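You operate a simulated robot arm through the tools that you are given. There is no shell and no other tool. Be economical: measure what you need, move in short steps, check, and stop when the job is done.

Carry out the task below with a simulated robot arm. There is one attempt and no reset: what you move stays moved.

TASK
Put the strip that says "ONE" from the surface of the orange table with dark legs on top of the silver panel marked two and the strip labelled "three" on top of the yellow shim pack.
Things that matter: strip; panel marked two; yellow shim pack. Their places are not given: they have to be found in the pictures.

It is judged by the outcome, as a careful person would: the job done as asked, and still so three seconds after it is handed in. It fails if anything else is knocked over, pushed out of place, dropped, spilled or broken.

THE ROBOT
A 7-joint arm with a two-finger parallel gripper, fixed in place. Base frame: the origin is at the foot of the arm, x ahead of it, y to its left, z up; the work surface is at about z = 0. Lengths are in m, angles in degrees, forces in N, time in s.
With the tool pointing down near the work surface it reaches from about 0.24 to 0.62 m from the base axis. Its first joint turns from -66.0 to 66.0 degrees. Payload 2.6 kg.
Tool frame: the origin (TCP) lies between the finger pads and is the grasp point; the fingertips stand 0.03 m ahead of it; z points along the fingers, y is the line along which they close. The gripper opens to 0.094 m. The fingers are 0.028 m wide and 0.01 m thick; the gripper's body (0.05 by 0.096 m) begins 0.055 m behind the TCP.
Orientation is told as [roll, pitch, yaw] about the base's x, y, z axes, in that order, counted from this pose: with the fingers straight down and closing along the base's y, the tool's x points along the base's -x, its y along +y and its z along -z.

THE INTERFACE
- The arm moves only by the tool apply_moves. Its argument "series" is a list of rows, each an object (a shift or turn left out is 0, a gripper value left out holds the last) with "hand": the finger opening in m, from 0 to 0.094; "xyz": the shift along the tool's x, y, z in m, a list of three; "rot": the turn, a rotation vector about the tool's x, y, z in degrees, a list of three. In form: [{"hand": hand, "xyz": [dx, dy, dz], "rot": [ax, ay, az]}, ...]. A call has 1 to 12 rows; each row is the pose to reach, as a shift and turn from the pose commanded when the call began, along the tool's axes at that moment. A row lasts 0.2 s, in which the tool goes at most 0.05 m and 8.6 degrees; a call with a longer step from one row to the next is refused whole, and so is a gripper value outside its range. A pose out of reach is approached as far as the arm can. The call stops where the force on the tool passes 40 N (or 10 N more than at its start, if that is more) or the arm is blocked; 0.2 s more then pass. The fingers move at their own pace (about 0.072 m/s each) and stop on an object; they squeeze with about 31 N. The grip force told is the motor's: it shows also when the fingers shut on nothing. Time passes only in rows, and 0.2 s behind the last, so rows that repeat a pose let the fingers close. It gives the time, the measured TCP pose, the force on the tool (base axes), the opening and the grip force at its end, in the units of the frame above (readings bear some noise), and new pictures: "views" is both (left out), scene, wrist or none.
- Cameras (640 x 400 px; columns grow to the right, rows downward): "scene" is fixed at [0.045, 0.4399, 0.5633]; the picture's right is [-0.67, -0.74, 0.00], its down [-0.44, 0.39, -0.81] and it looks along [0.60, -0.54, -0.59] (base axes); focal length 325 px, centre (320, 200). "wrist" rides on the gripper at [-0.037, 0, -0.058] in the tool frame; the picture's right is [0.00, -1.00, 0.00], its down [0.97, 0.00, -0.24] and it looks along [0.24, 0.00, 0.97] (tool axes); focal length 218 px, centre (320, 200).
- probe_pixels(camera, pixels): for up to 12 pixels [column, row] of the newest picture of that camera ("zoom" is the newest enlarged one), the place [x, y, z] in the base frame of the surface seen there, good to about 0.002 m. No time passes.
- close_up(camera, box): a new picture of the part [left, top, right, bottom] of that camera's present view, enlarged. No time passes.
- job_done(): hands the job in; it is judged then, once.

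Work in short steps. Measure before you move; look again where a grasp or a placing could have gone wrong, and mend it. You have 60 turns and 120 pictures in all, the two below and enlarged ones among them. Open the gripper and draw the arm clear of the work before you hand the job in, unless the task says otherwise; then end with one line.

The tools are called after ">>>" by a JSON object that holds its "fn" and its "kwargs". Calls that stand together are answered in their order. apply_moves: Moves the arm, as the interface text tells. Its arguments: {"type":"object","properties":{"series":{"type":"array"},"views":{"type":"string","enum":["both","scene","wrist","none"]}},"required":["series"]} The other tools are called the same way: probe_pixels (camera, pixels) gives the place of the surface under pixels of a picture; close_up (camera, box) takes an enlarged picture of a part of a camera's view; job_done () hands the job in.

At the start:

```text
clock: 0.0
ee_pos: [0.3599, 0.0308, 0.2287]
ee_rot: [0.1, 0.0, 0.0]
ft_force: [0.6, 0.0, 0.4]
finger_gap: 0.0943
finger_force: 0.1
```

scene: 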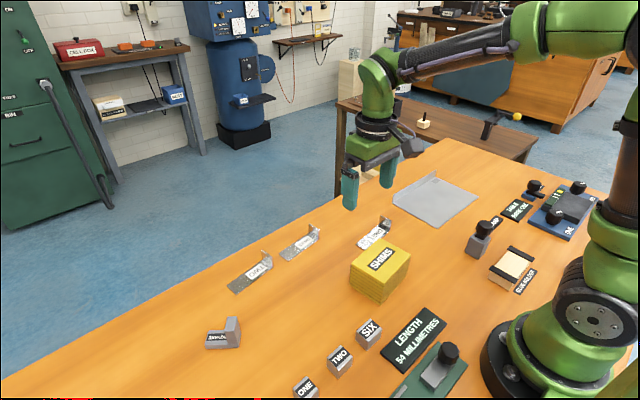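
wrist: 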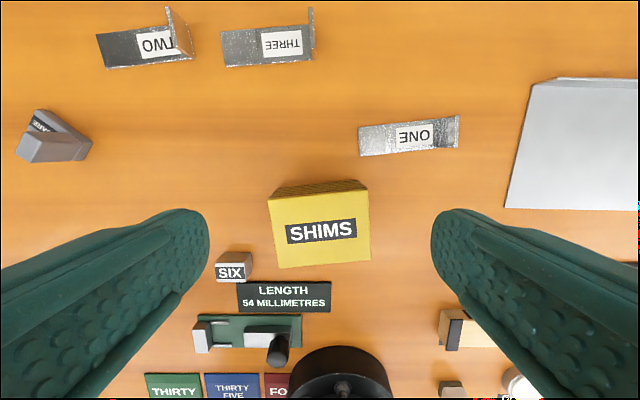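

The strips ONE, TWO and THREE and the yellow SHIMS block are visible, as is a large grey plate. I zoom in to see the marks.

>>> {"fn": "close_up", "kwargs": {"camera": "scene", "box": [200, 160, 480, 335]}}

>>> {"fn": "close_up", "kwargs": {"camera": "wrist", "box": [80, 0, 480, 250]}}

>>> {"fn": "close_up", "kwargs": {"camera": "scene", "box": [440, 160, 620, 300]}}

```text
2.29 times, centred on (340, 248) of scene
```

zoom: 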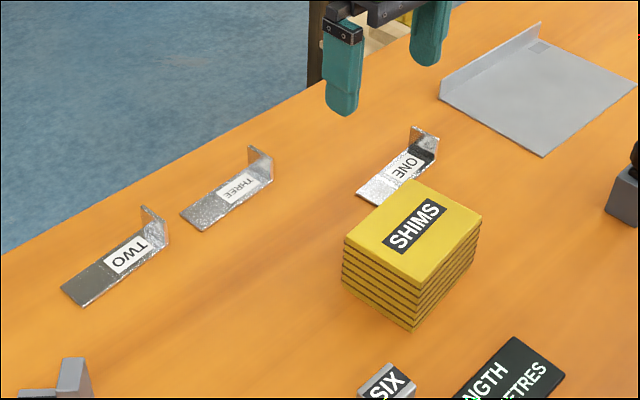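

```text
1.60 times, centred on (280, 125) of wrist
```

zoom: 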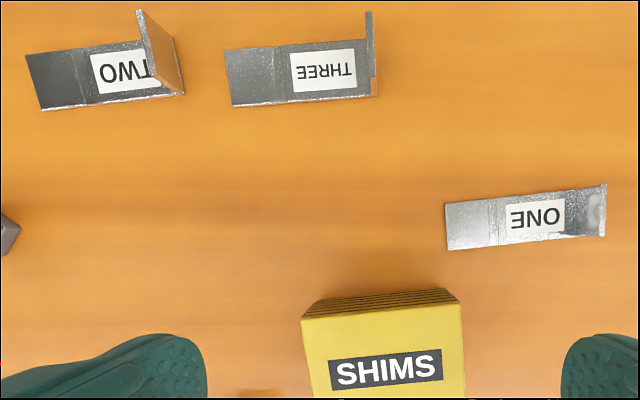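

```text
2.86 times, centred on (530, 230) of scene
```

zoom: 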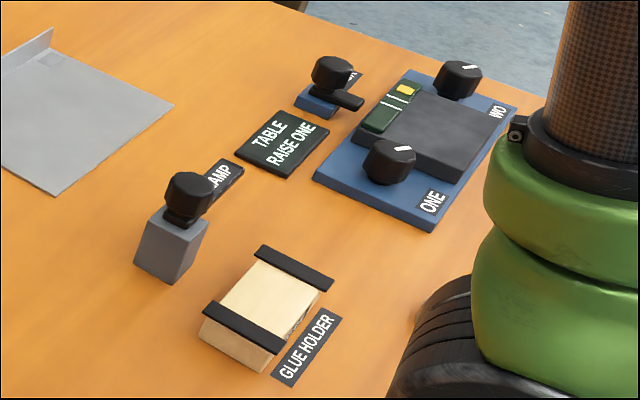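

The grey plate has a small mark near its lip at about (430,182). I check it, and the rest of the table, for a "two".

>>> {"fn": "close_up", "kwargs": {"camera": "scene", "box": [380, 160, 490, 235]}}

>>> {"fn": "close_up", "kwargs": {"camera": "wrist", "box": [480, 60, 640, 230]}}

>>> {"fn": "close_up", "kwargs": {"camera": "scene", "box": [200, 290, 480, 400]}}

>>> {"fn": "close_up", "kwargs": {"camera": "scene", "box": [330, 60, 550, 200]}}

```text
5.33 times, centred on (435, 198) of scene
```

zoom: 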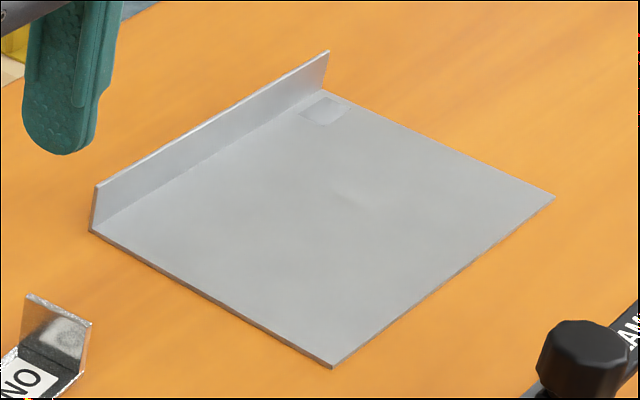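

```text
2.35 times, centred on (560, 145) of wrist
```

zoom: 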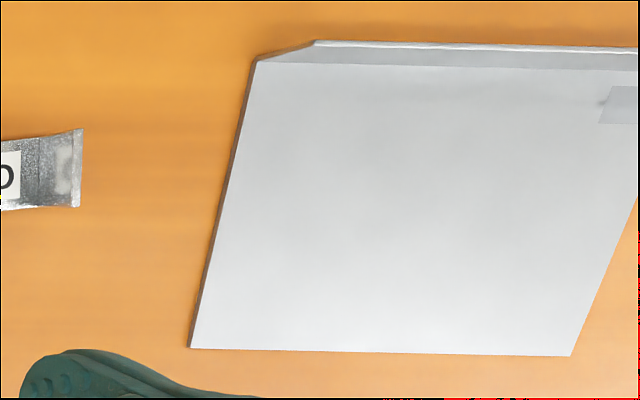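

```text
2.29 times, centred on (340, 345) of scene
```

zoom: 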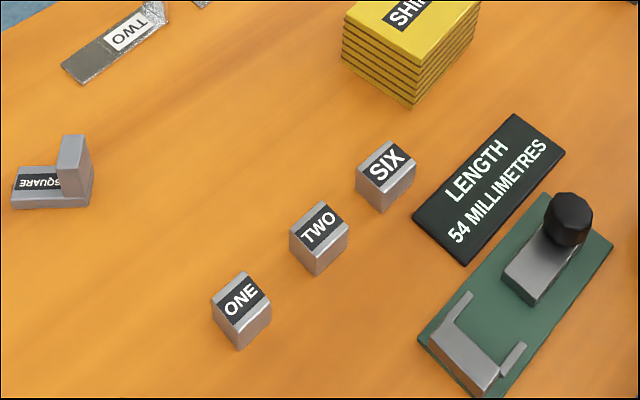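

```text
2.86 times, centred on (440, 130) of scene
```

zoom: 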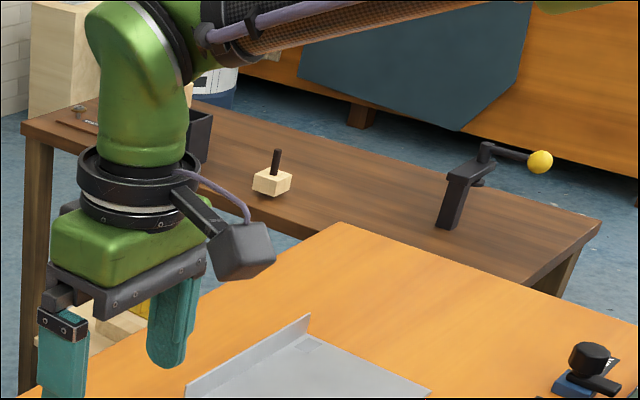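

The visible faces of the plate show no "two", so strip TWO is the likely panel. I measure the strips and the shim pack, then look at the plate's hidden side with the wrist camera.

>>> {"fn": "probe_pixels", "kwargs": {"camera": "wrist", "pixels": [[360, 129], [360, 155], [437, 148], [457, 117], [458, 146], [224, 32], [225, 65], [305, 60], [306, 28], [312, 10], [98, 36], [106, 67]]}}

>>> {"fn": "probe_pixels", "kwargs": {"camera": "scene", "pixels": [[380, 240], [352, 263], [382, 279], [409, 254], [385, 303], [430, 182], [398, 203], [437, 174], [437, 227], [474, 197], [388, 217], [264, 251]]}}

>>> {"fn": "probe_pixels", "kwargs": {"camera": "wrist", "pixels": [[270, 200], [365, 190], [277, 267], [369, 261], [192, 58], [189, 30], [168, 8], [140, 42], [150, 62], [410, 135], [265, 45], [320, 230]]}}

```text
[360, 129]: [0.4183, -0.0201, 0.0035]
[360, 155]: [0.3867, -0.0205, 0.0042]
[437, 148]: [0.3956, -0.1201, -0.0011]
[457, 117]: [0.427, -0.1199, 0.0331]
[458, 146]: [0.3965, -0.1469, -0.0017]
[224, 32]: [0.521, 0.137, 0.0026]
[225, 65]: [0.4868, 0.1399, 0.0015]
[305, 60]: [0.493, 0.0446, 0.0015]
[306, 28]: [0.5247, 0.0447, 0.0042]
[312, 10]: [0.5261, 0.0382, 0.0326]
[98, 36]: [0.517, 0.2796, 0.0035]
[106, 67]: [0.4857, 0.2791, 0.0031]
```

```text
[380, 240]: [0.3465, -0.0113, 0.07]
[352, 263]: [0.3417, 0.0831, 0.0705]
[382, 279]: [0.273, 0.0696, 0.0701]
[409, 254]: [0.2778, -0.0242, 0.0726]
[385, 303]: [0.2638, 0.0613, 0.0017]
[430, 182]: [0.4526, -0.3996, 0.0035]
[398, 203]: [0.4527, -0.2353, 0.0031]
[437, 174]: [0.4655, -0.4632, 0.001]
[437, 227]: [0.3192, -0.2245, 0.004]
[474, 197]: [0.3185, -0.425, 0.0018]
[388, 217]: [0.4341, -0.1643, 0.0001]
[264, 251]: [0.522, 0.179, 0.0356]
```

```text
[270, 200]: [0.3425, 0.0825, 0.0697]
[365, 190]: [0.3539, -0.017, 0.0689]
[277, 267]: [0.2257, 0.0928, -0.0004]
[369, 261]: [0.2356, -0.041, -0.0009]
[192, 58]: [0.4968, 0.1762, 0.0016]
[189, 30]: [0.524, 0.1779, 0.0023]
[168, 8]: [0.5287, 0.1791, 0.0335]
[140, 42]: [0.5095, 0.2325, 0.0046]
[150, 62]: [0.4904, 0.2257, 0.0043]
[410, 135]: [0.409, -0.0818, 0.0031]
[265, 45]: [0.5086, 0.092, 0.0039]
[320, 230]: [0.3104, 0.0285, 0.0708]
```

Each strip is about 0.10 × 0.032 m, with a 0.035 m tab at its −y end. I move out over the far edge of the plate to see whether any mark is hidden on the lip's outer face.

>>> {"fn": "apply_moves", "kwargs": {"series": [{"xyz": [-0.015, -0.04, 0]}, {"xyz": [-0.03, -0.08, 0]}, {"xyz": [-0.045, -0.12, 0]}, {"xyz": [-0.06, -0.16, 0]}, {"xyz": [-0.075, -0.2, 0]}, {"xyz": [-0.09, -0.24, 0]}, {"xyz": [-0.105, -0.28, 0]}, {"xyz": [-0.12, -0.32, 0]}]}}

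```text
clock: 1.8
ee_pos: [0.4795, -0.2888, 0.2271]
ee_rot: [0.1, 0.1, -0.1]
ft_force: [-0.6, -0.3, 0.8]
finger_gap: 0.0942
finger_force: 0.1
```

scene: 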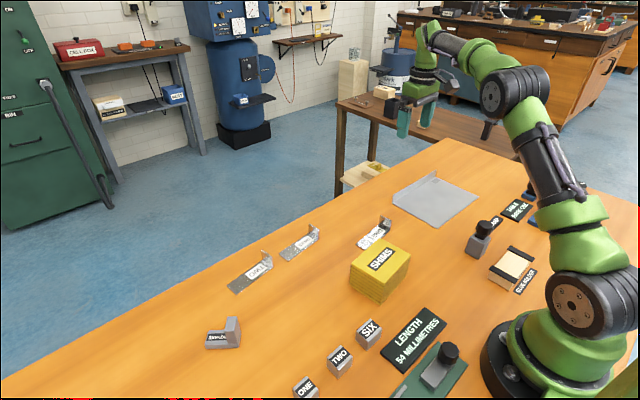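
wrist: 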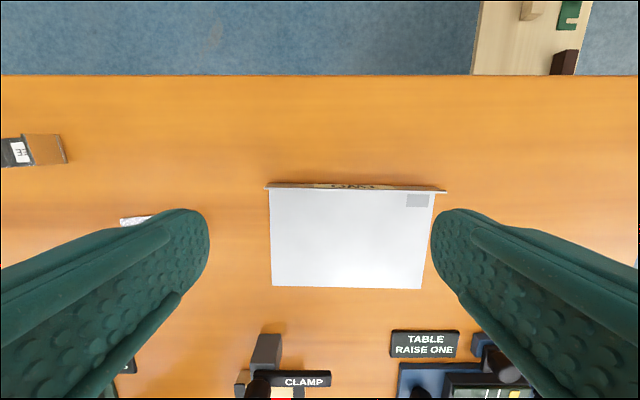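

There is something written on the lip's outer face near (352,187), so I zoom in.

>>> {"fn": "close_up", "kwargs": {"camera": "wrist", "box": [260, 165, 450, 295]}}

>>> {"fn": "close_up", "kwargs": {"camera": "wrist", "box": [315, 172, 395, 202]}}

```text
3.08 times, centred on (355, 230) of wrist
```

zoom: 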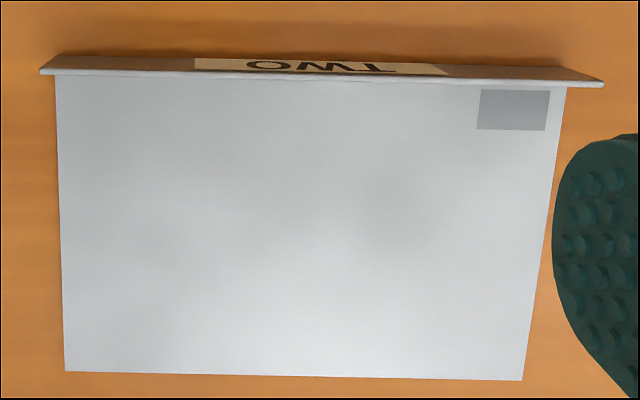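

```text
8.00 times, centred on (355, 187) of wrist
```

zoom: 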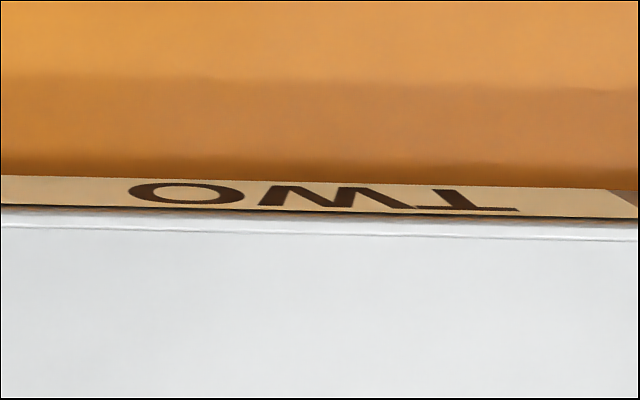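

The large plate is the panel marked TWO. I go above the tab of strip ONE, staying high.

>>> {"fn": "apply_moves", "kwargs": {"series": [{"xyz": [0.014, 0.034, 0.012]}, {"xyz": [0.028, 0.068, 0.024]}, {"xyz": [0.042, 0.102, 0.036]}, {"xyz": [0.056, 0.136, 0.048]}, {"xyz": [0.0695, 0.169, 0.06]}, {"xyz": [0.0695, 0.169, 0.07]}]}}

```text
clock: 3.2
ee_pos: [0.4108, -0.1187, 0.1582]
ee_rot: [0.0, -0.1, 0.0]
ft_force: [0.1, 0.9, -0.8]
finger_gap: 0.0941
finger_force: 0.0
```

scene: 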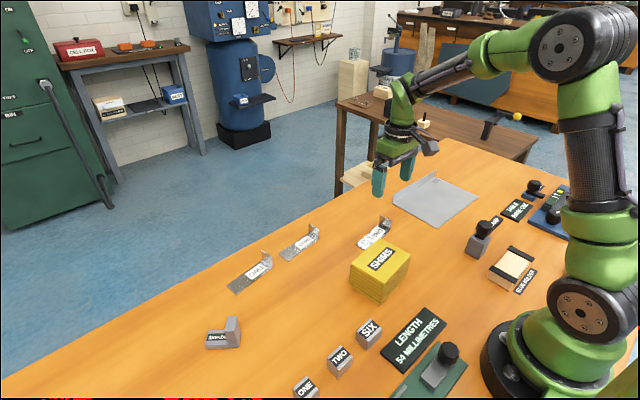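
wrist: 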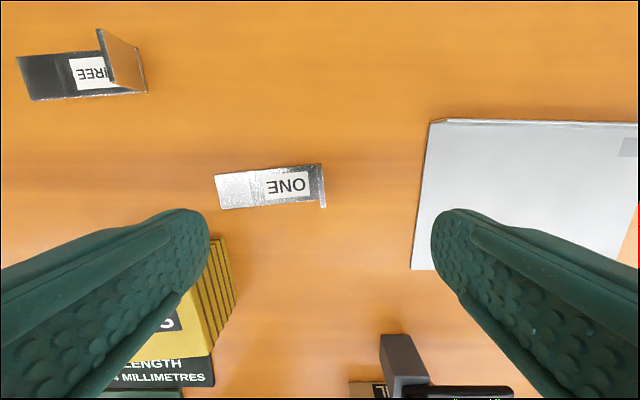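

I zoom on the tab of ONE near (323,185) and probe it.

>>> {"fn": "close_up", "kwargs": {"camera": "wrist", "box": [205, 150, 345, 220]}}

>>> {"fn": "probe_pixels", "kwargs": {"camera": "wrist", "pixels": [[322, 165], [322, 175], [323, 185], [324, 195], [325, 205], [321, 205], [216, 176], [221, 208], [311, 167], [316, 199], [319, 185], [288, 185]]}}

```text
4.57 times, centred on (275, 185) of wrist
```

zoom: 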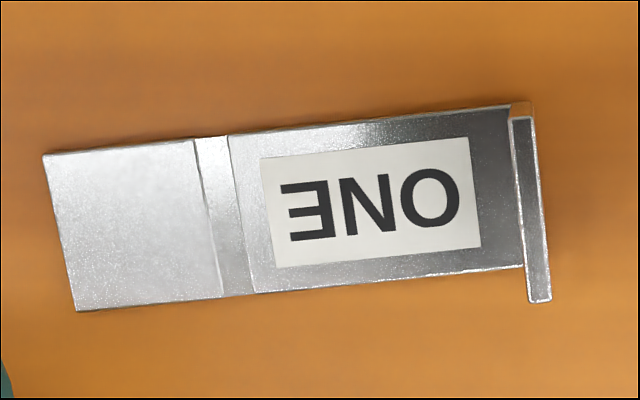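

```text
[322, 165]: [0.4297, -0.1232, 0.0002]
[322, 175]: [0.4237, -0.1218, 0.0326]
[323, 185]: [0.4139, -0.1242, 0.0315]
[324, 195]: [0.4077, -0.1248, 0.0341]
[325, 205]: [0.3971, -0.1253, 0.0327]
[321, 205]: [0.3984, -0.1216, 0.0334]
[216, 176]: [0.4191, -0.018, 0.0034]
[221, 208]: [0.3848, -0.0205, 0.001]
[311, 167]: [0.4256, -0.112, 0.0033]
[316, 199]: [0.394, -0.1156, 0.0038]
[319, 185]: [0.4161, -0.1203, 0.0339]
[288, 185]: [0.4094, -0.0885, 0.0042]
```

The tab is centred at about (0.412, −0.122), its top is at z = 0.034, and the strip's yaw is about +5°. I turn to match and go down to z = 0.040, which leaves the tips 6 mm over the strip's floor.

>>> {"fn": "apply_moves", "kwargs": {"series": [{"hand": 0.05, "xyz": [-0.001, -0.003, 0.03], "rot": [0, 0, -5.3]}, {"xyz": [-0.001, -0.003, 0.06], "rot": [0, 0, -5.3]}, {"xyz": [-0.001, -0.003, 0.085], "rot": [0, 0, -5.3]}, {"xyz": [-0.001, -0.003, 0.1], "rot": [0, 0, -5.3]}, {"xyz": [-0.001, -0.003, 0.11], "rot": [0, 0, -5.3]}, {"xyz": [-0.001, -0.003, 0.117], "rot": [0, 0, -5.3]}, {"xyz": [-0.001, -0.003, 0.117], "rot": [0, 0, -5.3]}]}}

```text
clock: 4.8
ee_pos: [0.4121, -0.123, 0.0422]
ee_rot: [0.0, 0.0, 5.3]
ft_force: [1.1, 0.6, 0.2]
finger_gap: 0.0499
finger_force: 0.0
```

scene: 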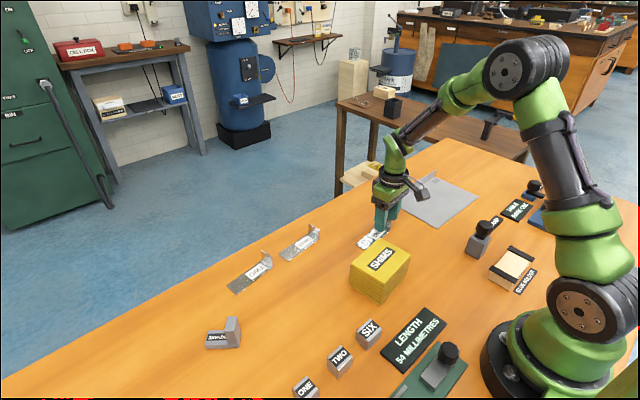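
wrist: 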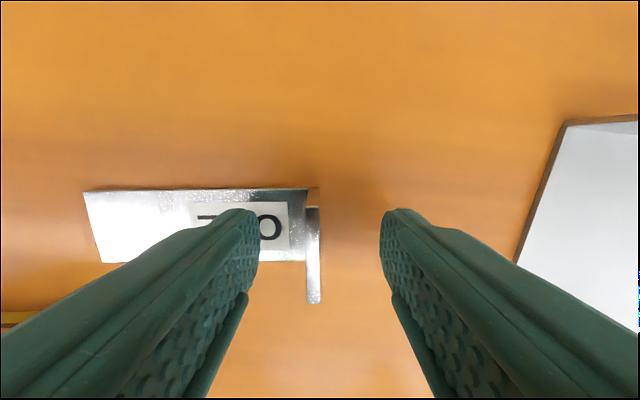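

The tab sits about 2 mm to the +y side of the finger centre (column 313 against 320). I nudge that way and close.

>>> {"fn": "apply_moves", "kwargs": {"series": [{"xyz": [0, 0.002, 0]}, {"hand": 0.0, "xyz": [0, 0.002, 0]}, {"xyz": [0, 0.002, 0]}, {"xyz": [0, 0.002, 0]}, {"xyz": [0, 0.002, 0]}], "views": "wrist"}}

```text
clock: 6.0
ee_pos: [0.4119, -0.1203, 0.042]
ee_rot: [0.1, 0.0, 5.3]
ft_force: [-0.5, -0.5, 1.1]
finger_gap: 0.004
finger_force: 31.1
```

wrist: 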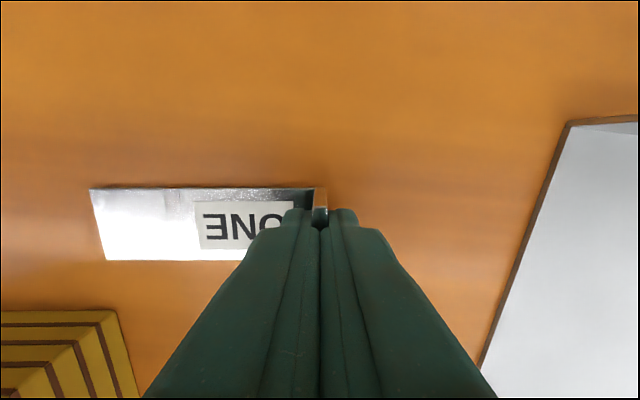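

The tab is gripped at a 4 mm gap. I lift it straight up.

>>> {"fn": "apply_moves", "kwargs": {"series": [{"xyz": [0, 0, -0.01]}, {"xyz": [0, 0, -0.03]}, {"xyz": [0, 0, -0.06]}, {"xyz": [0, 0, -0.08]}, {"xyz": [0, 0, -0.08]}]}}

```text
clock: 7.2
ee_pos: [0.4111, -0.1209, 0.1218]
ee_rot: [0.0, 0.0, 5.3]
ft_force: [-0.1, -0.1, -0.4]
finger_gap: 0.0039
finger_force: 31.1
```

scene: 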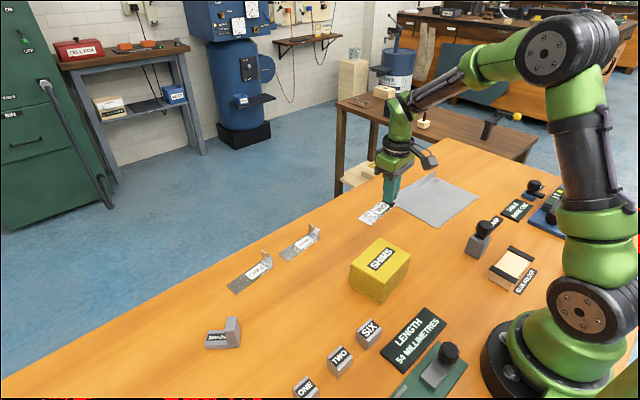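
wrist: 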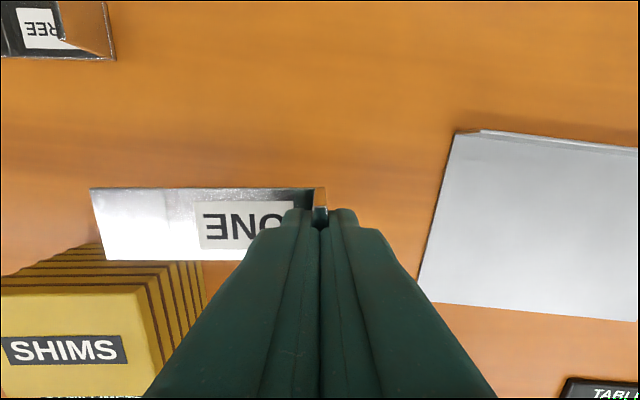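

Strip ONE hangs level in the gripper. I carry it over the plate at this height.

>>> {"fn": "apply_moves", "kwargs": {"series": [{"xyz": [0.007, -0.042, 0]}, {"xyz": [0.014, -0.084, 0]}, {"xyz": [0.021, -0.126, 0]}, {"xyz": [0.028, -0.168, 0]}, {"xyz": [0.035, -0.21, 0]}, {"xyz": [0.04, -0.24, 0]}, {"xyz": [0.044, -0.262, 0]}, {"xyz": [0.044, -0.262, 0]}]}}

```text
clock: 9.0
ee_pos: [0.3923, -0.3848, 0.1198]
ee_rot: [0.0, 0.0, 5.3]
ft_force: [0.8, 1.2, -0.6]
finger_gap: 0.0037
finger_force: 30.6
```

scene: 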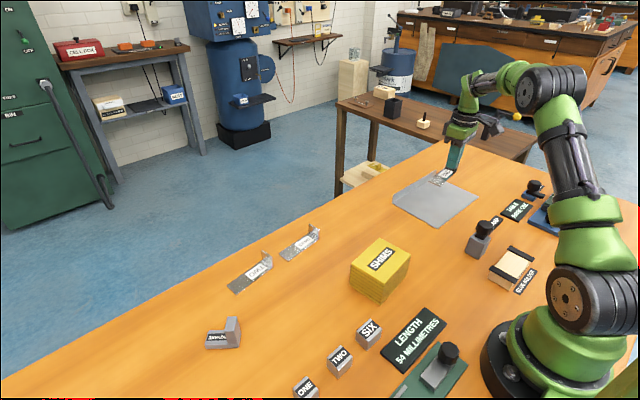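
wrist: 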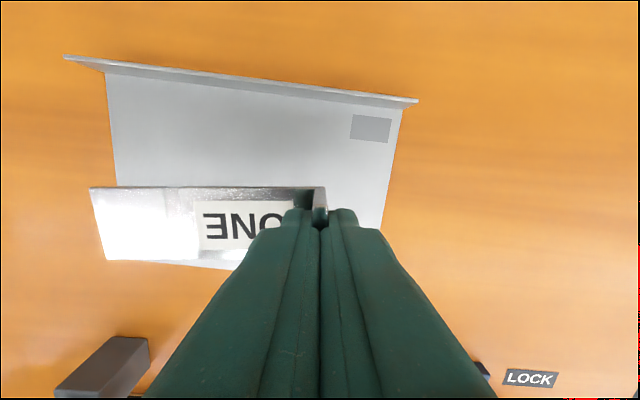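

I probe the plate and the strip to confirm the footprint.

>>> {"fn": "probe_pixels", "kwargs": {"camera": "wrist", "pixels": [[105, 76], [116, 180], [403, 112], [382, 222], [260, 150], [150, 263], [92, 190], [108, 258], [315, 192], [66, 57], [150, 225], [360, 180]]}}

```text
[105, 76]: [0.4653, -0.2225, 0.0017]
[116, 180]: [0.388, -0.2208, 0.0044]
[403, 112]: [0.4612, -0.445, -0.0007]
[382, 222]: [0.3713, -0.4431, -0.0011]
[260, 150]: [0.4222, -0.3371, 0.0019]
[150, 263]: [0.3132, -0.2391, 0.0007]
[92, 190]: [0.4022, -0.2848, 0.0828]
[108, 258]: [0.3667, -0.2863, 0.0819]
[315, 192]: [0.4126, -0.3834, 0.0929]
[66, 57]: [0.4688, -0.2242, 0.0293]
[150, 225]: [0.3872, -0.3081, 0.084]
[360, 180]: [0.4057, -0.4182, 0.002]
```

The strip's footprint is well inside the plate and the strip is level. I descend slowly to z ≈ 0.045.

>>> {"fn": "apply_moves", "kwargs": {"series": [{"xyz": [0, 0, 0.03]}, {"xyz": [0, 0, 0.05]}, {"xyz": [0, 0, 0.062]}, {"xyz": [0, 0, 0.068]}, {"xyz": [0, 0, 0.071]}, {"xyz": [0, 0, 0.073]}, {"xyz": [0, 0, 0.0745]}, {"xyz": [0, 0, 0.0745]}]}}

```text
clock: 10.8
ee_pos: [0.3934, -0.3869, 0.0474]
ee_rot: [-0.1, 0.0, 5.3]
ft_force: [0.3, 0.7, -0.6]
finger_gap: 0.0037
finger_force: 30.8
```

scene: 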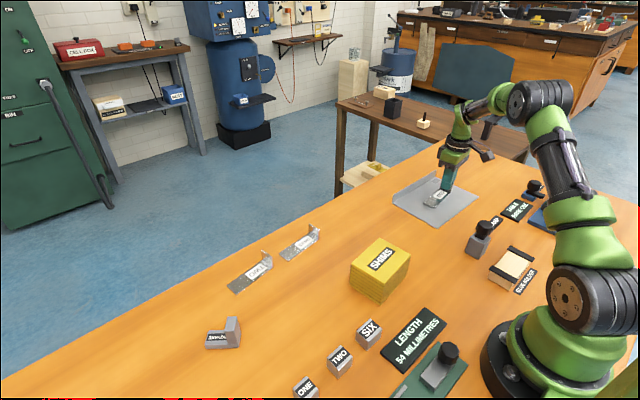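
wrist: 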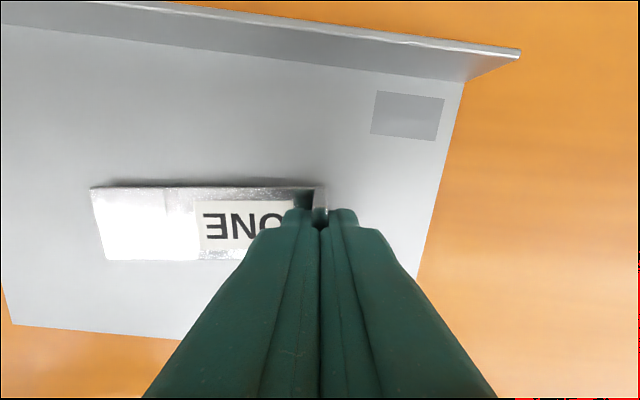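

The strip is about 2–3 mm above the plate. I lower it in 1 mm steps and watch the force.

>>> {"fn": "apply_moves", "kwargs": {"series": [{"xyz": [0, 0, 0.001]}, {"xyz": [0, 0, 0.002]}, {"xyz": [0, 0, 0.002]}], "views": "none"}}

>>> {"fn": "close_up", "kwargs": {"camera": "wrist", "box": [80, 160, 340, 280]}}

```text
clock: 11.6
ee_pos: [0.3936, -0.3859, 0.0444]
ee_rot: [0.0, 0.1, 5.3]
ft_force: [-0.1, -0.2, -1.5]
finger_gap: 0.0036
finger_force: 31.0
```

```text
2.46 times, centred on (210, 220) of wrist
```

zoom: 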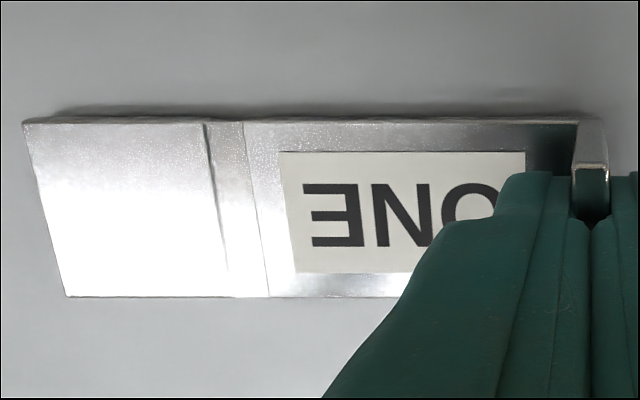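

It is resting, or within a millimetre of it. I go 0.5 mm lower, open, and rise straight up.

>>> {"fn": "apply_moves", "kwargs": {"series": [{"xyz": [0, 0, 0.0005]}, {"xyz": [0, 0, 0.0005]}, {"hand": 0.03, "xyz": [0, 0, 0.0005]}, {"xyz": [0, 0, 0.0005]}, {"xyz": [0, 0, -0.02]}, {"xyz": [0, 0, -0.06]}, {"xyz": [0, 0, -0.1]}, {"xyz": [0, 0, -0.1]}]}}

```text
clock: 13.4
ee_pos: [0.3934, -0.3839, 0.1461]
ee_rot: [0.1, 0.0, 5.4]
ft_force: [-0.1, -0.2, 0.0]
finger_gap: 0.03
finger_force: 0.1
```

scene: 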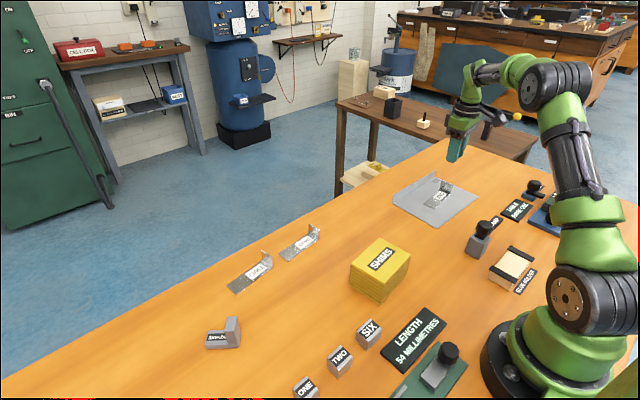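
wrist: 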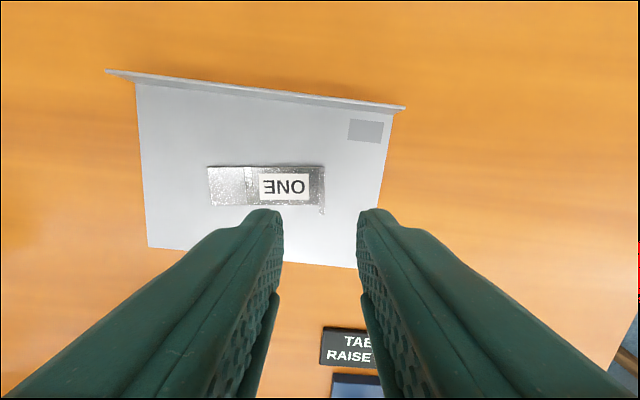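

ONE lies on the plate. Now I move above the tab of THREE, at about (0.508, 0.041).

>>> {"fn": "apply_moves", "kwargs": {"series": [{"xyz": [-0.015, 0.041, -0.01]}, {"xyz": [-0.03, 0.082, -0.02]}, {"xyz": [-0.045, 0.123, -0.02]}, {"xyz": [-0.06, 0.164, -0.02]}, {"xyz": [-0.075, 0.206, -0.02]}, {"xyz": [-0.09, 0.247, -0.02]}, {"xyz": [-0.105, 0.288, -0.02]}, {"xyz": [-0.12, 0.329, -0.02]}, {"xyz": [-0.135, 0.371, -0.02]}, {"xyz": [-0.1507, 0.412, -0.02]}, {"xyz": [-0.1507, 0.412, -0.01]}]}}

```text
clock: 15.8
ee_pos: [0.5036, 0.0424, 0.1555]
ee_rot: [0.0, 0.0, 5.2]
ft_force: [-0.3, 0.8, -0.4]
finger_gap: 0.0301
finger_force: 0.1
```

scene: 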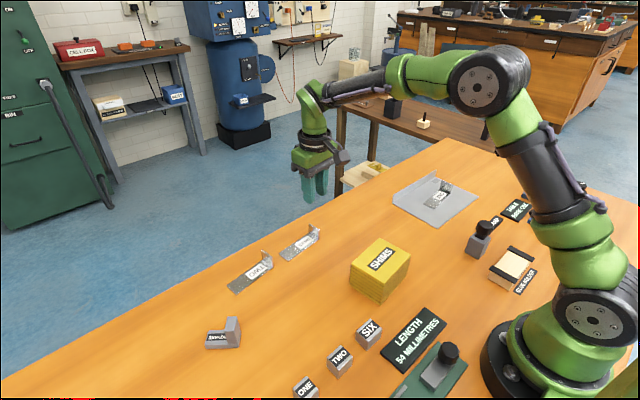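
wrist: 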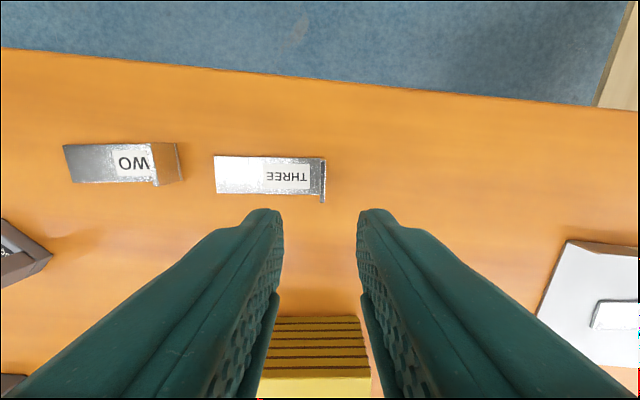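

>>> {"fn": "close_up", "kwargs": {"camera": "wrist", "box": [205, 145, 345, 215]}}

>>> {"fn": "probe_pixels", "kwargs": {"camera": "wrist", "pixels": [[323, 163], [323, 170], [323, 180], [323, 190], [323, 200], [216, 158], [217, 192], [312, 160], [315, 193], [270, 177], [266, 318], [360, 320]]}}

```text
4.57 times, centred on (275, 180) of wrist
```

zoom: 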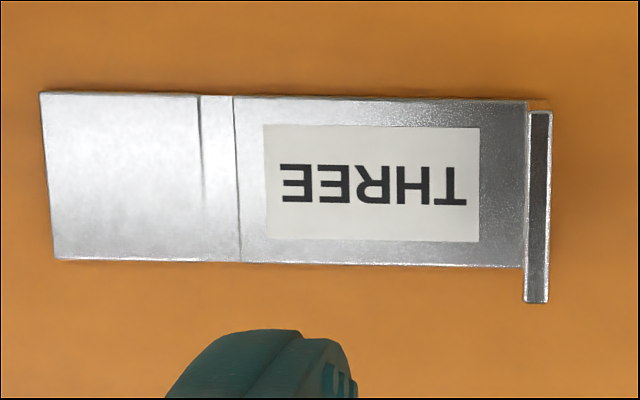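

```text
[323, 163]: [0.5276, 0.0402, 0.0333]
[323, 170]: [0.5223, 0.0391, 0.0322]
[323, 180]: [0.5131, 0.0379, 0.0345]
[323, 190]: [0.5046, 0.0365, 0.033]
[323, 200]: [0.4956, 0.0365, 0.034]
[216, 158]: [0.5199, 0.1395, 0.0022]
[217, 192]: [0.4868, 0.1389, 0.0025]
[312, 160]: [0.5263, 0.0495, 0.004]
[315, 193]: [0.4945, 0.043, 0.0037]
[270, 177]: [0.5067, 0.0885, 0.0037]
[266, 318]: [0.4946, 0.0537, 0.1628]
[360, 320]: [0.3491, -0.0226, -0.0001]
```

The tab of THREE is at (0.511, 0.0385) with yaw about 4°. I descend to z = 0.042.

>>> {"fn": "apply_moves", "kwargs": {"series": [{"hand": 0.05, "xyz": [-0.007, -0.004, 0.02], "rot": [0, 0, 1.2]}, {"xyz": [-0.007, -0.004, 0.05], "rot": [0, 0, 1.2]}, {"xyz": [-0.007, -0.004, 0.08], "rot": [0, 0, 1.2]}, {"xyz": [-0.007, -0.004, 0.098], "rot": [0, 0, 1.2]}, {"xyz": [-0.007, -0.004, 0.108], "rot": [0, 0, 1.2]}, {"xyz": [-0.007, -0.004, 0.1135], "rot": [0, 0, 1.2]}, {"xyz": [-0.007, -0.004, 0.1135], "rot": [0, 0, 1.2]}]}}

```text
clock: 17.4
ee_pos: [0.512, 0.035, 0.0422]
ee_rot: [-0.1, 0.0, 4.2]
ft_force: [-0.3, -0.5, 0.5]
finger_gap: 0.0501
finger_force: 0.1
```

scene: 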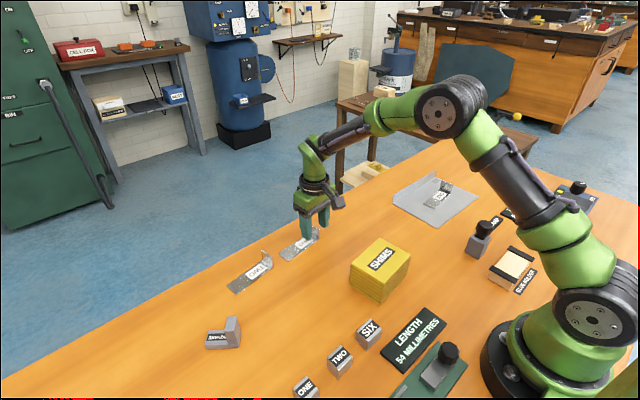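
wrist: 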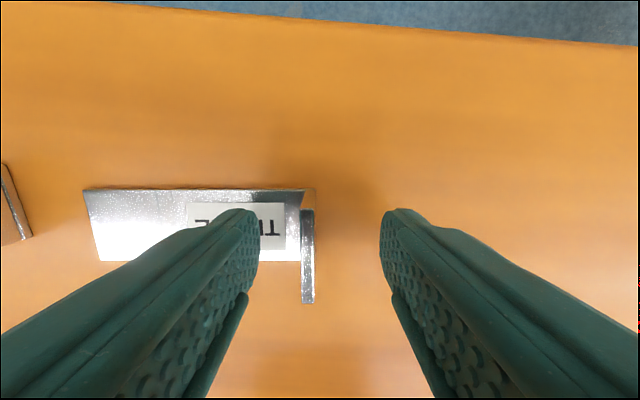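

The tab (column 308) is about 3.5 mm to +y of centre. I nudge, close and lift a little.

>>> {"fn": "apply_moves", "kwargs": {"series": [{"xyz": [0, 0.0035, 0]}, {"hand": 0.0, "xyz": [0, 0.0035, 0]}, {"xyz": [0, 0.0035, 0]}, {"xyz": [0, 0.0035, 0]}, {"xyz": [0, 0.0035, 0]}, {"xyz": [0, 0.0035, 0]}], "views": "wrist"}}

```text
clock: 18.8
ee_pos: [0.5116, 0.039, 0.0422]
ee_rot: [0.0, 0.0, 4.0]
ft_force: [0.1, 1.2, -0.3]
finger_gap: 0.0042
finger_force: 30.5
```

wrist: 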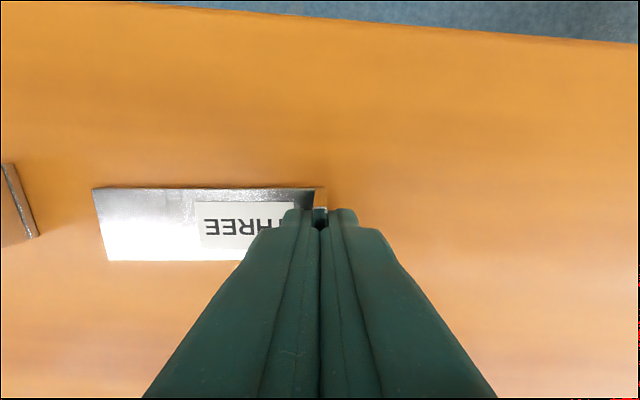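

Gripped. I lift well above the shim pack's height.

>>> {"fn": "apply_moves", "kwargs": {"series": [{"xyz": [0, 0, -0.01]}, {"xyz": [0, 0, -0.04]}, {"xyz": [0, 0, -0.08]}, {"xyz": [0, 0, -0.12]}, {"xyz": [0, 0, -0.14]}, {"xyz": [0, 0, -0.14]}]}}

>>> {"fn": "close_up", "kwargs": {"camera": "scene", "box": [330, 225, 430, 310]}}

```text
clock: 20.2
ee_pos: [0.5125, 0.0396, 0.1821]
ee_rot: [0.0, 0.0, 4.1]
ft_force: [-0.4, 0.3, 0.0]
finger_gap: 0.0043
finger_force: 30.7
```

scene: 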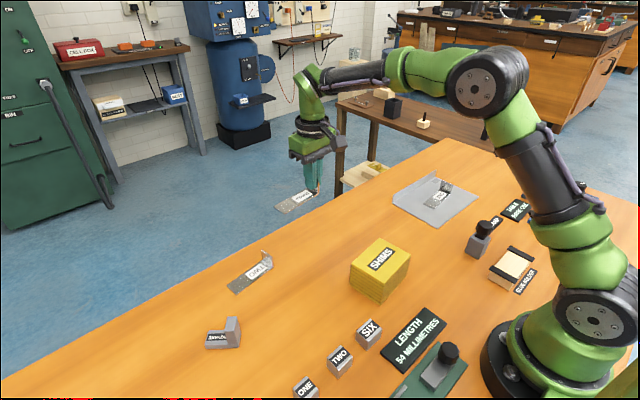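
wrist: 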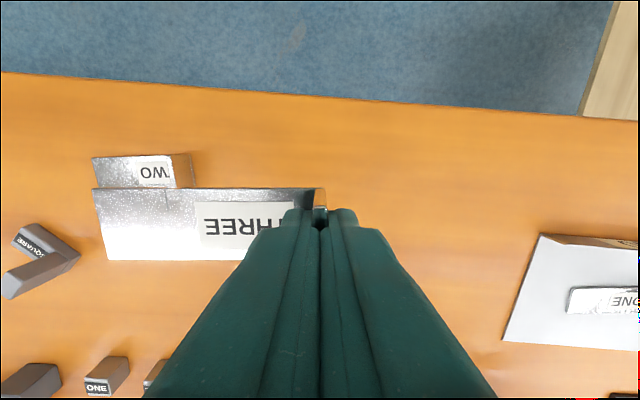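

```text
4.71 times, centred on (380, 268) of scene
```

zoom: 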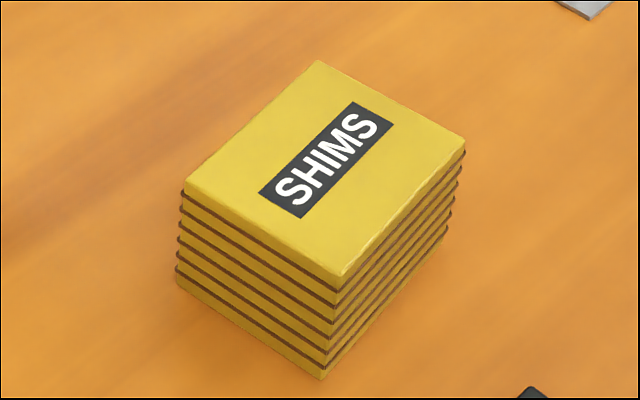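

>>> {"fn": "probe_pixels", "kwargs": {"camera": "zoom", "pixels": [[318, 65], [190, 186], [340, 272], [460, 140], [325, 155], [250, 130], [390, 100], [270, 230], [400, 200]]}}

```text
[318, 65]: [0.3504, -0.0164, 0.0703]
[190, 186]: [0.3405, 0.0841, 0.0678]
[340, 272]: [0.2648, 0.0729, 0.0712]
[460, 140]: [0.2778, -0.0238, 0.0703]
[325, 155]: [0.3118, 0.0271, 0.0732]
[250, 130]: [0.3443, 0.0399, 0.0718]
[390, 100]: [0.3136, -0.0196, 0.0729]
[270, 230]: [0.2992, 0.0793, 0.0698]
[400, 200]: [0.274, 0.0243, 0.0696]
```

The pack's top is centred at (0.308, 0.0295), z ≈ 0.071, yaw about 6.5°. I carry THREE so that its tab is at (0.314, −0.017), which centres the strip.

>>> {"fn": "apply_moves", "kwargs": {"series": [{"xyz": [0.04, -0.008, 0], "rot": [0, 0, -0.5]}, {"xyz": [0.08, -0.017, 0], "rot": [0, 0, -1]}, {"xyz": [0.12, -0.025, 0], "rot": [0, 0, -1.5]}, {"xyz": [0.16, -0.033, 0], "rot": [0, 0, -2]}, {"xyz": [0.185, -0.039, 0], "rot": [0, 0, -2.5]}, {"xyz": [0.2, -0.042, 0], "rot": [0, 0, -2.5]}, {"xyz": [0.2, -0.042, 0], "rot": [0, 0, -2.5]}]}}

```text
clock: 21.8
ee_pos: [0.3155, -0.0179, 0.1809]
ee_rot: [0.0, 0.0, 6.6]
ft_force: [-0.4, 0.8, -0.2]
finger_gap: 0.0036
finger_force: 31.7
```

scene: 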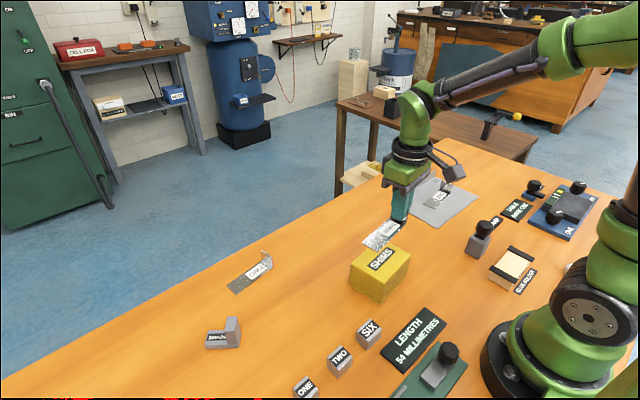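
wrist: 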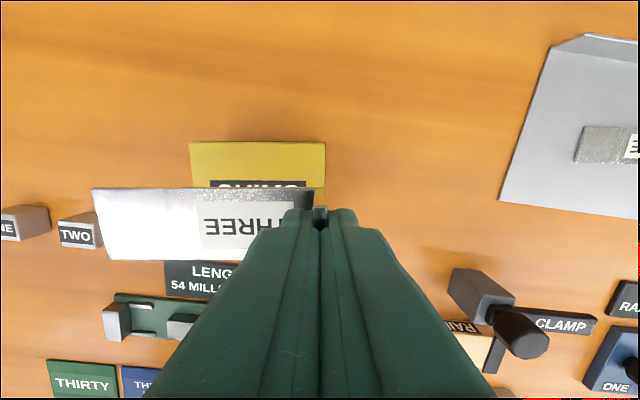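

It is aligned with the pack. I descend to just above it.

>>> {"fn": "apply_moves", "kwargs": {"series": [{"xyz": [0.002, 0, 0.025]}, {"xyz": [0.002, 0, 0.045]}, {"xyz": [0.002, 0, 0.057]}, {"xyz": [0.002, 0, 0.062]}, {"xyz": [0.002, 0, 0.064]}, {"xyz": [0.002, 0, 0.064]}]}}

>>> {"fn": "close_up", "kwargs": {"camera": "scene", "box": [330, 210, 450, 310]}}

```text
clock: 23.2
ee_pos: [0.3129, -0.0171, 0.1175]
ee_rot: [0.1, 0.0, 6.5]
ft_force: [0.3, -0.4, 0.1]
finger_gap: 0.0036
finger_force: 30.7
```

scene: 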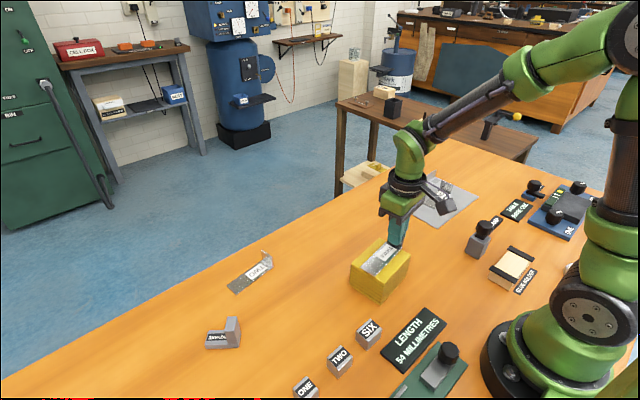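
wrist: 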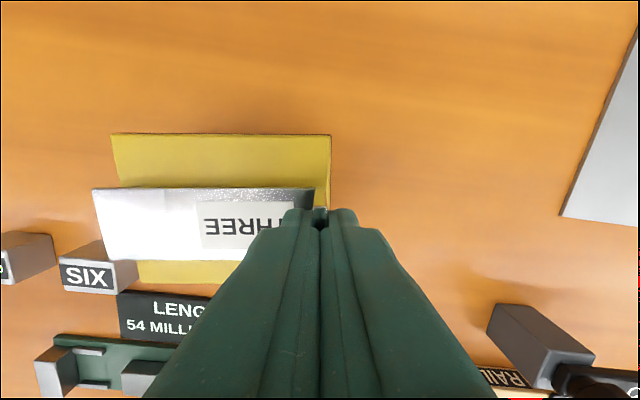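

```text
4.00 times, centred on (390, 260) of scene
```

zoom: 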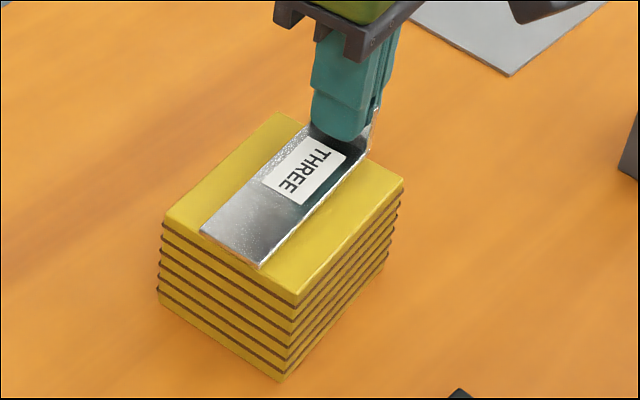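

I lower it in small steps to touch.

>>> {"fn": "apply_moves", "kwargs": {"series": [{"xyz": [0, 0, 0.001]}, {"xyz": [0, 0, 0.002]}, {"xyz": [0, 0, 0.003]}, {"xyz": [0, 0, 0.003]}], "views": "none"}}

>>> {"fn": "close_up", "kwargs": {"camera": "scene", "box": [330, 210, 450, 310]}}

```text
clock: 24.2
ee_pos: [0.3123, -0.0173, 0.1145]
ee_rot: [0.0, 0.0, 6.6]
ft_force: [0.9, -0.5, 0.1]
finger_gap: 0.0038
finger_force: 31.4
```

```text
4.00 times, centred on (390, 260) of scene
```

zoom: 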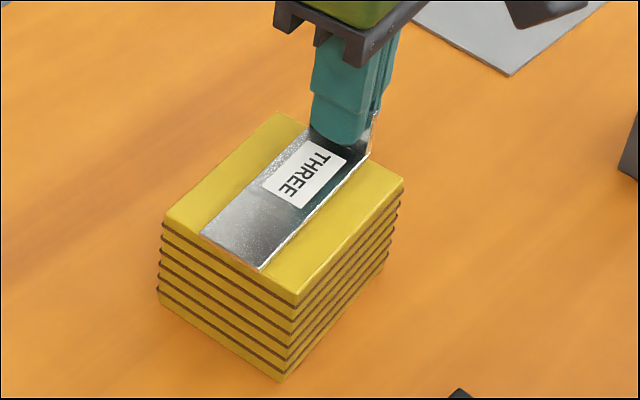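

>>> {"fn": "apply_moves", "kwargs": {"series": [{"xyz": [0, 0, 0.0007]}, {"xyz": [0, 0, 0.0014]}, {"xyz": [0, 0, 0.0014]}], "views": "none"}}

```text
clock: 25.0
ee_pos: [0.3126, -0.0173, 0.1134]
ee_rot: [0.0, 0.0, 6.6]
ft_force: [-0.8, 0.2, -0.3]
finger_gap: 0.0037
finger_force: 30.9
```

Within a millimetre of contact. I open slightly and rise straight up.

>>> {"fn": "apply_moves", "kwargs": {"series": [{"xyz": [0, 0, 0.0006]}, {"hand": 0.03, "xyz": [0, 0, 0.0006]}, {"xyz": [0, 0, 0.0006]}, {"xyz": [0, 0, 0.0006]}, {"xyz": [0, 0, -0.02]}, {"xyz": [0, 0, -0.06]}, {"xyz": [0, 0, -0.1]}, {"xyz": [0, 0, -0.12]}, {"xyz": [0, 0, -0.12]}]}}

>>> {"fn": "close_up", "kwargs": {"camera": "scene", "box": [330, 160, 510, 310]}}

```text
clock: 27.0
ee_pos: [0.3119, -0.0188, 0.2325]
ee_rot: [0.1, 0.0, 6.6]
ft_force: [-0.3, -0.7, 0.2]
finger_gap: 0.0299
finger_force: 0.1
```

scene: 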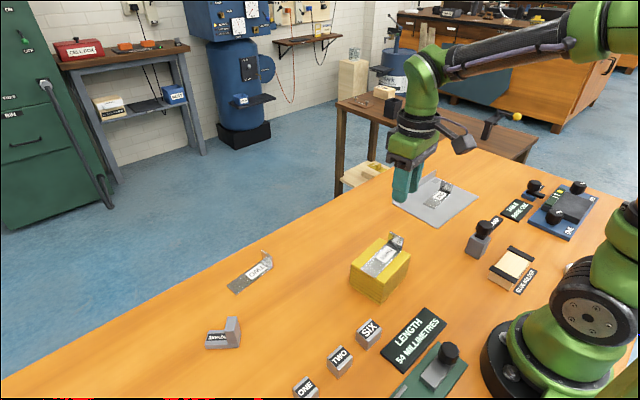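
wrist: 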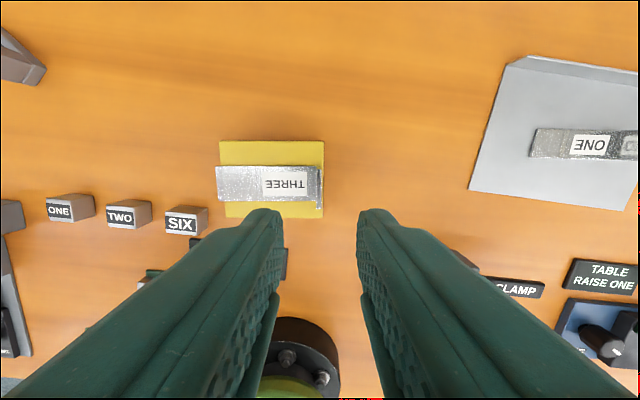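

```text
2.67 times, centred on (420, 235) of scene
```

zoom: 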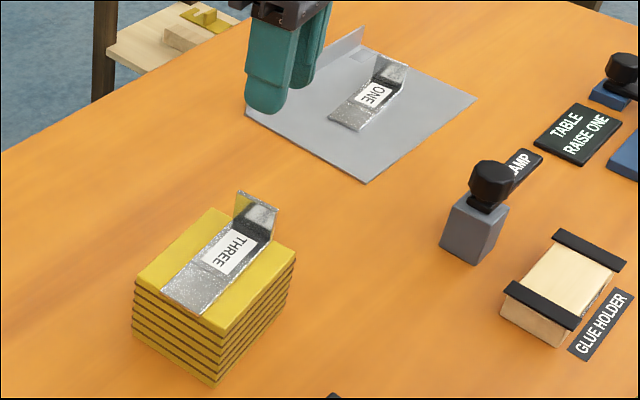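

Both strips lie flat where they belong, nothing else has moved, and the arm is clear with the gripper open. I hand the job in.

>>> {"fn": "job_done", "kwargs": {}}

```text
The job is handed in.
```

Strip ONE is on the silver panel marked TWO and strip THREE is on the yellow shim pack. The panel is the large plate; its "TWO" label is on the outer face of its lip.
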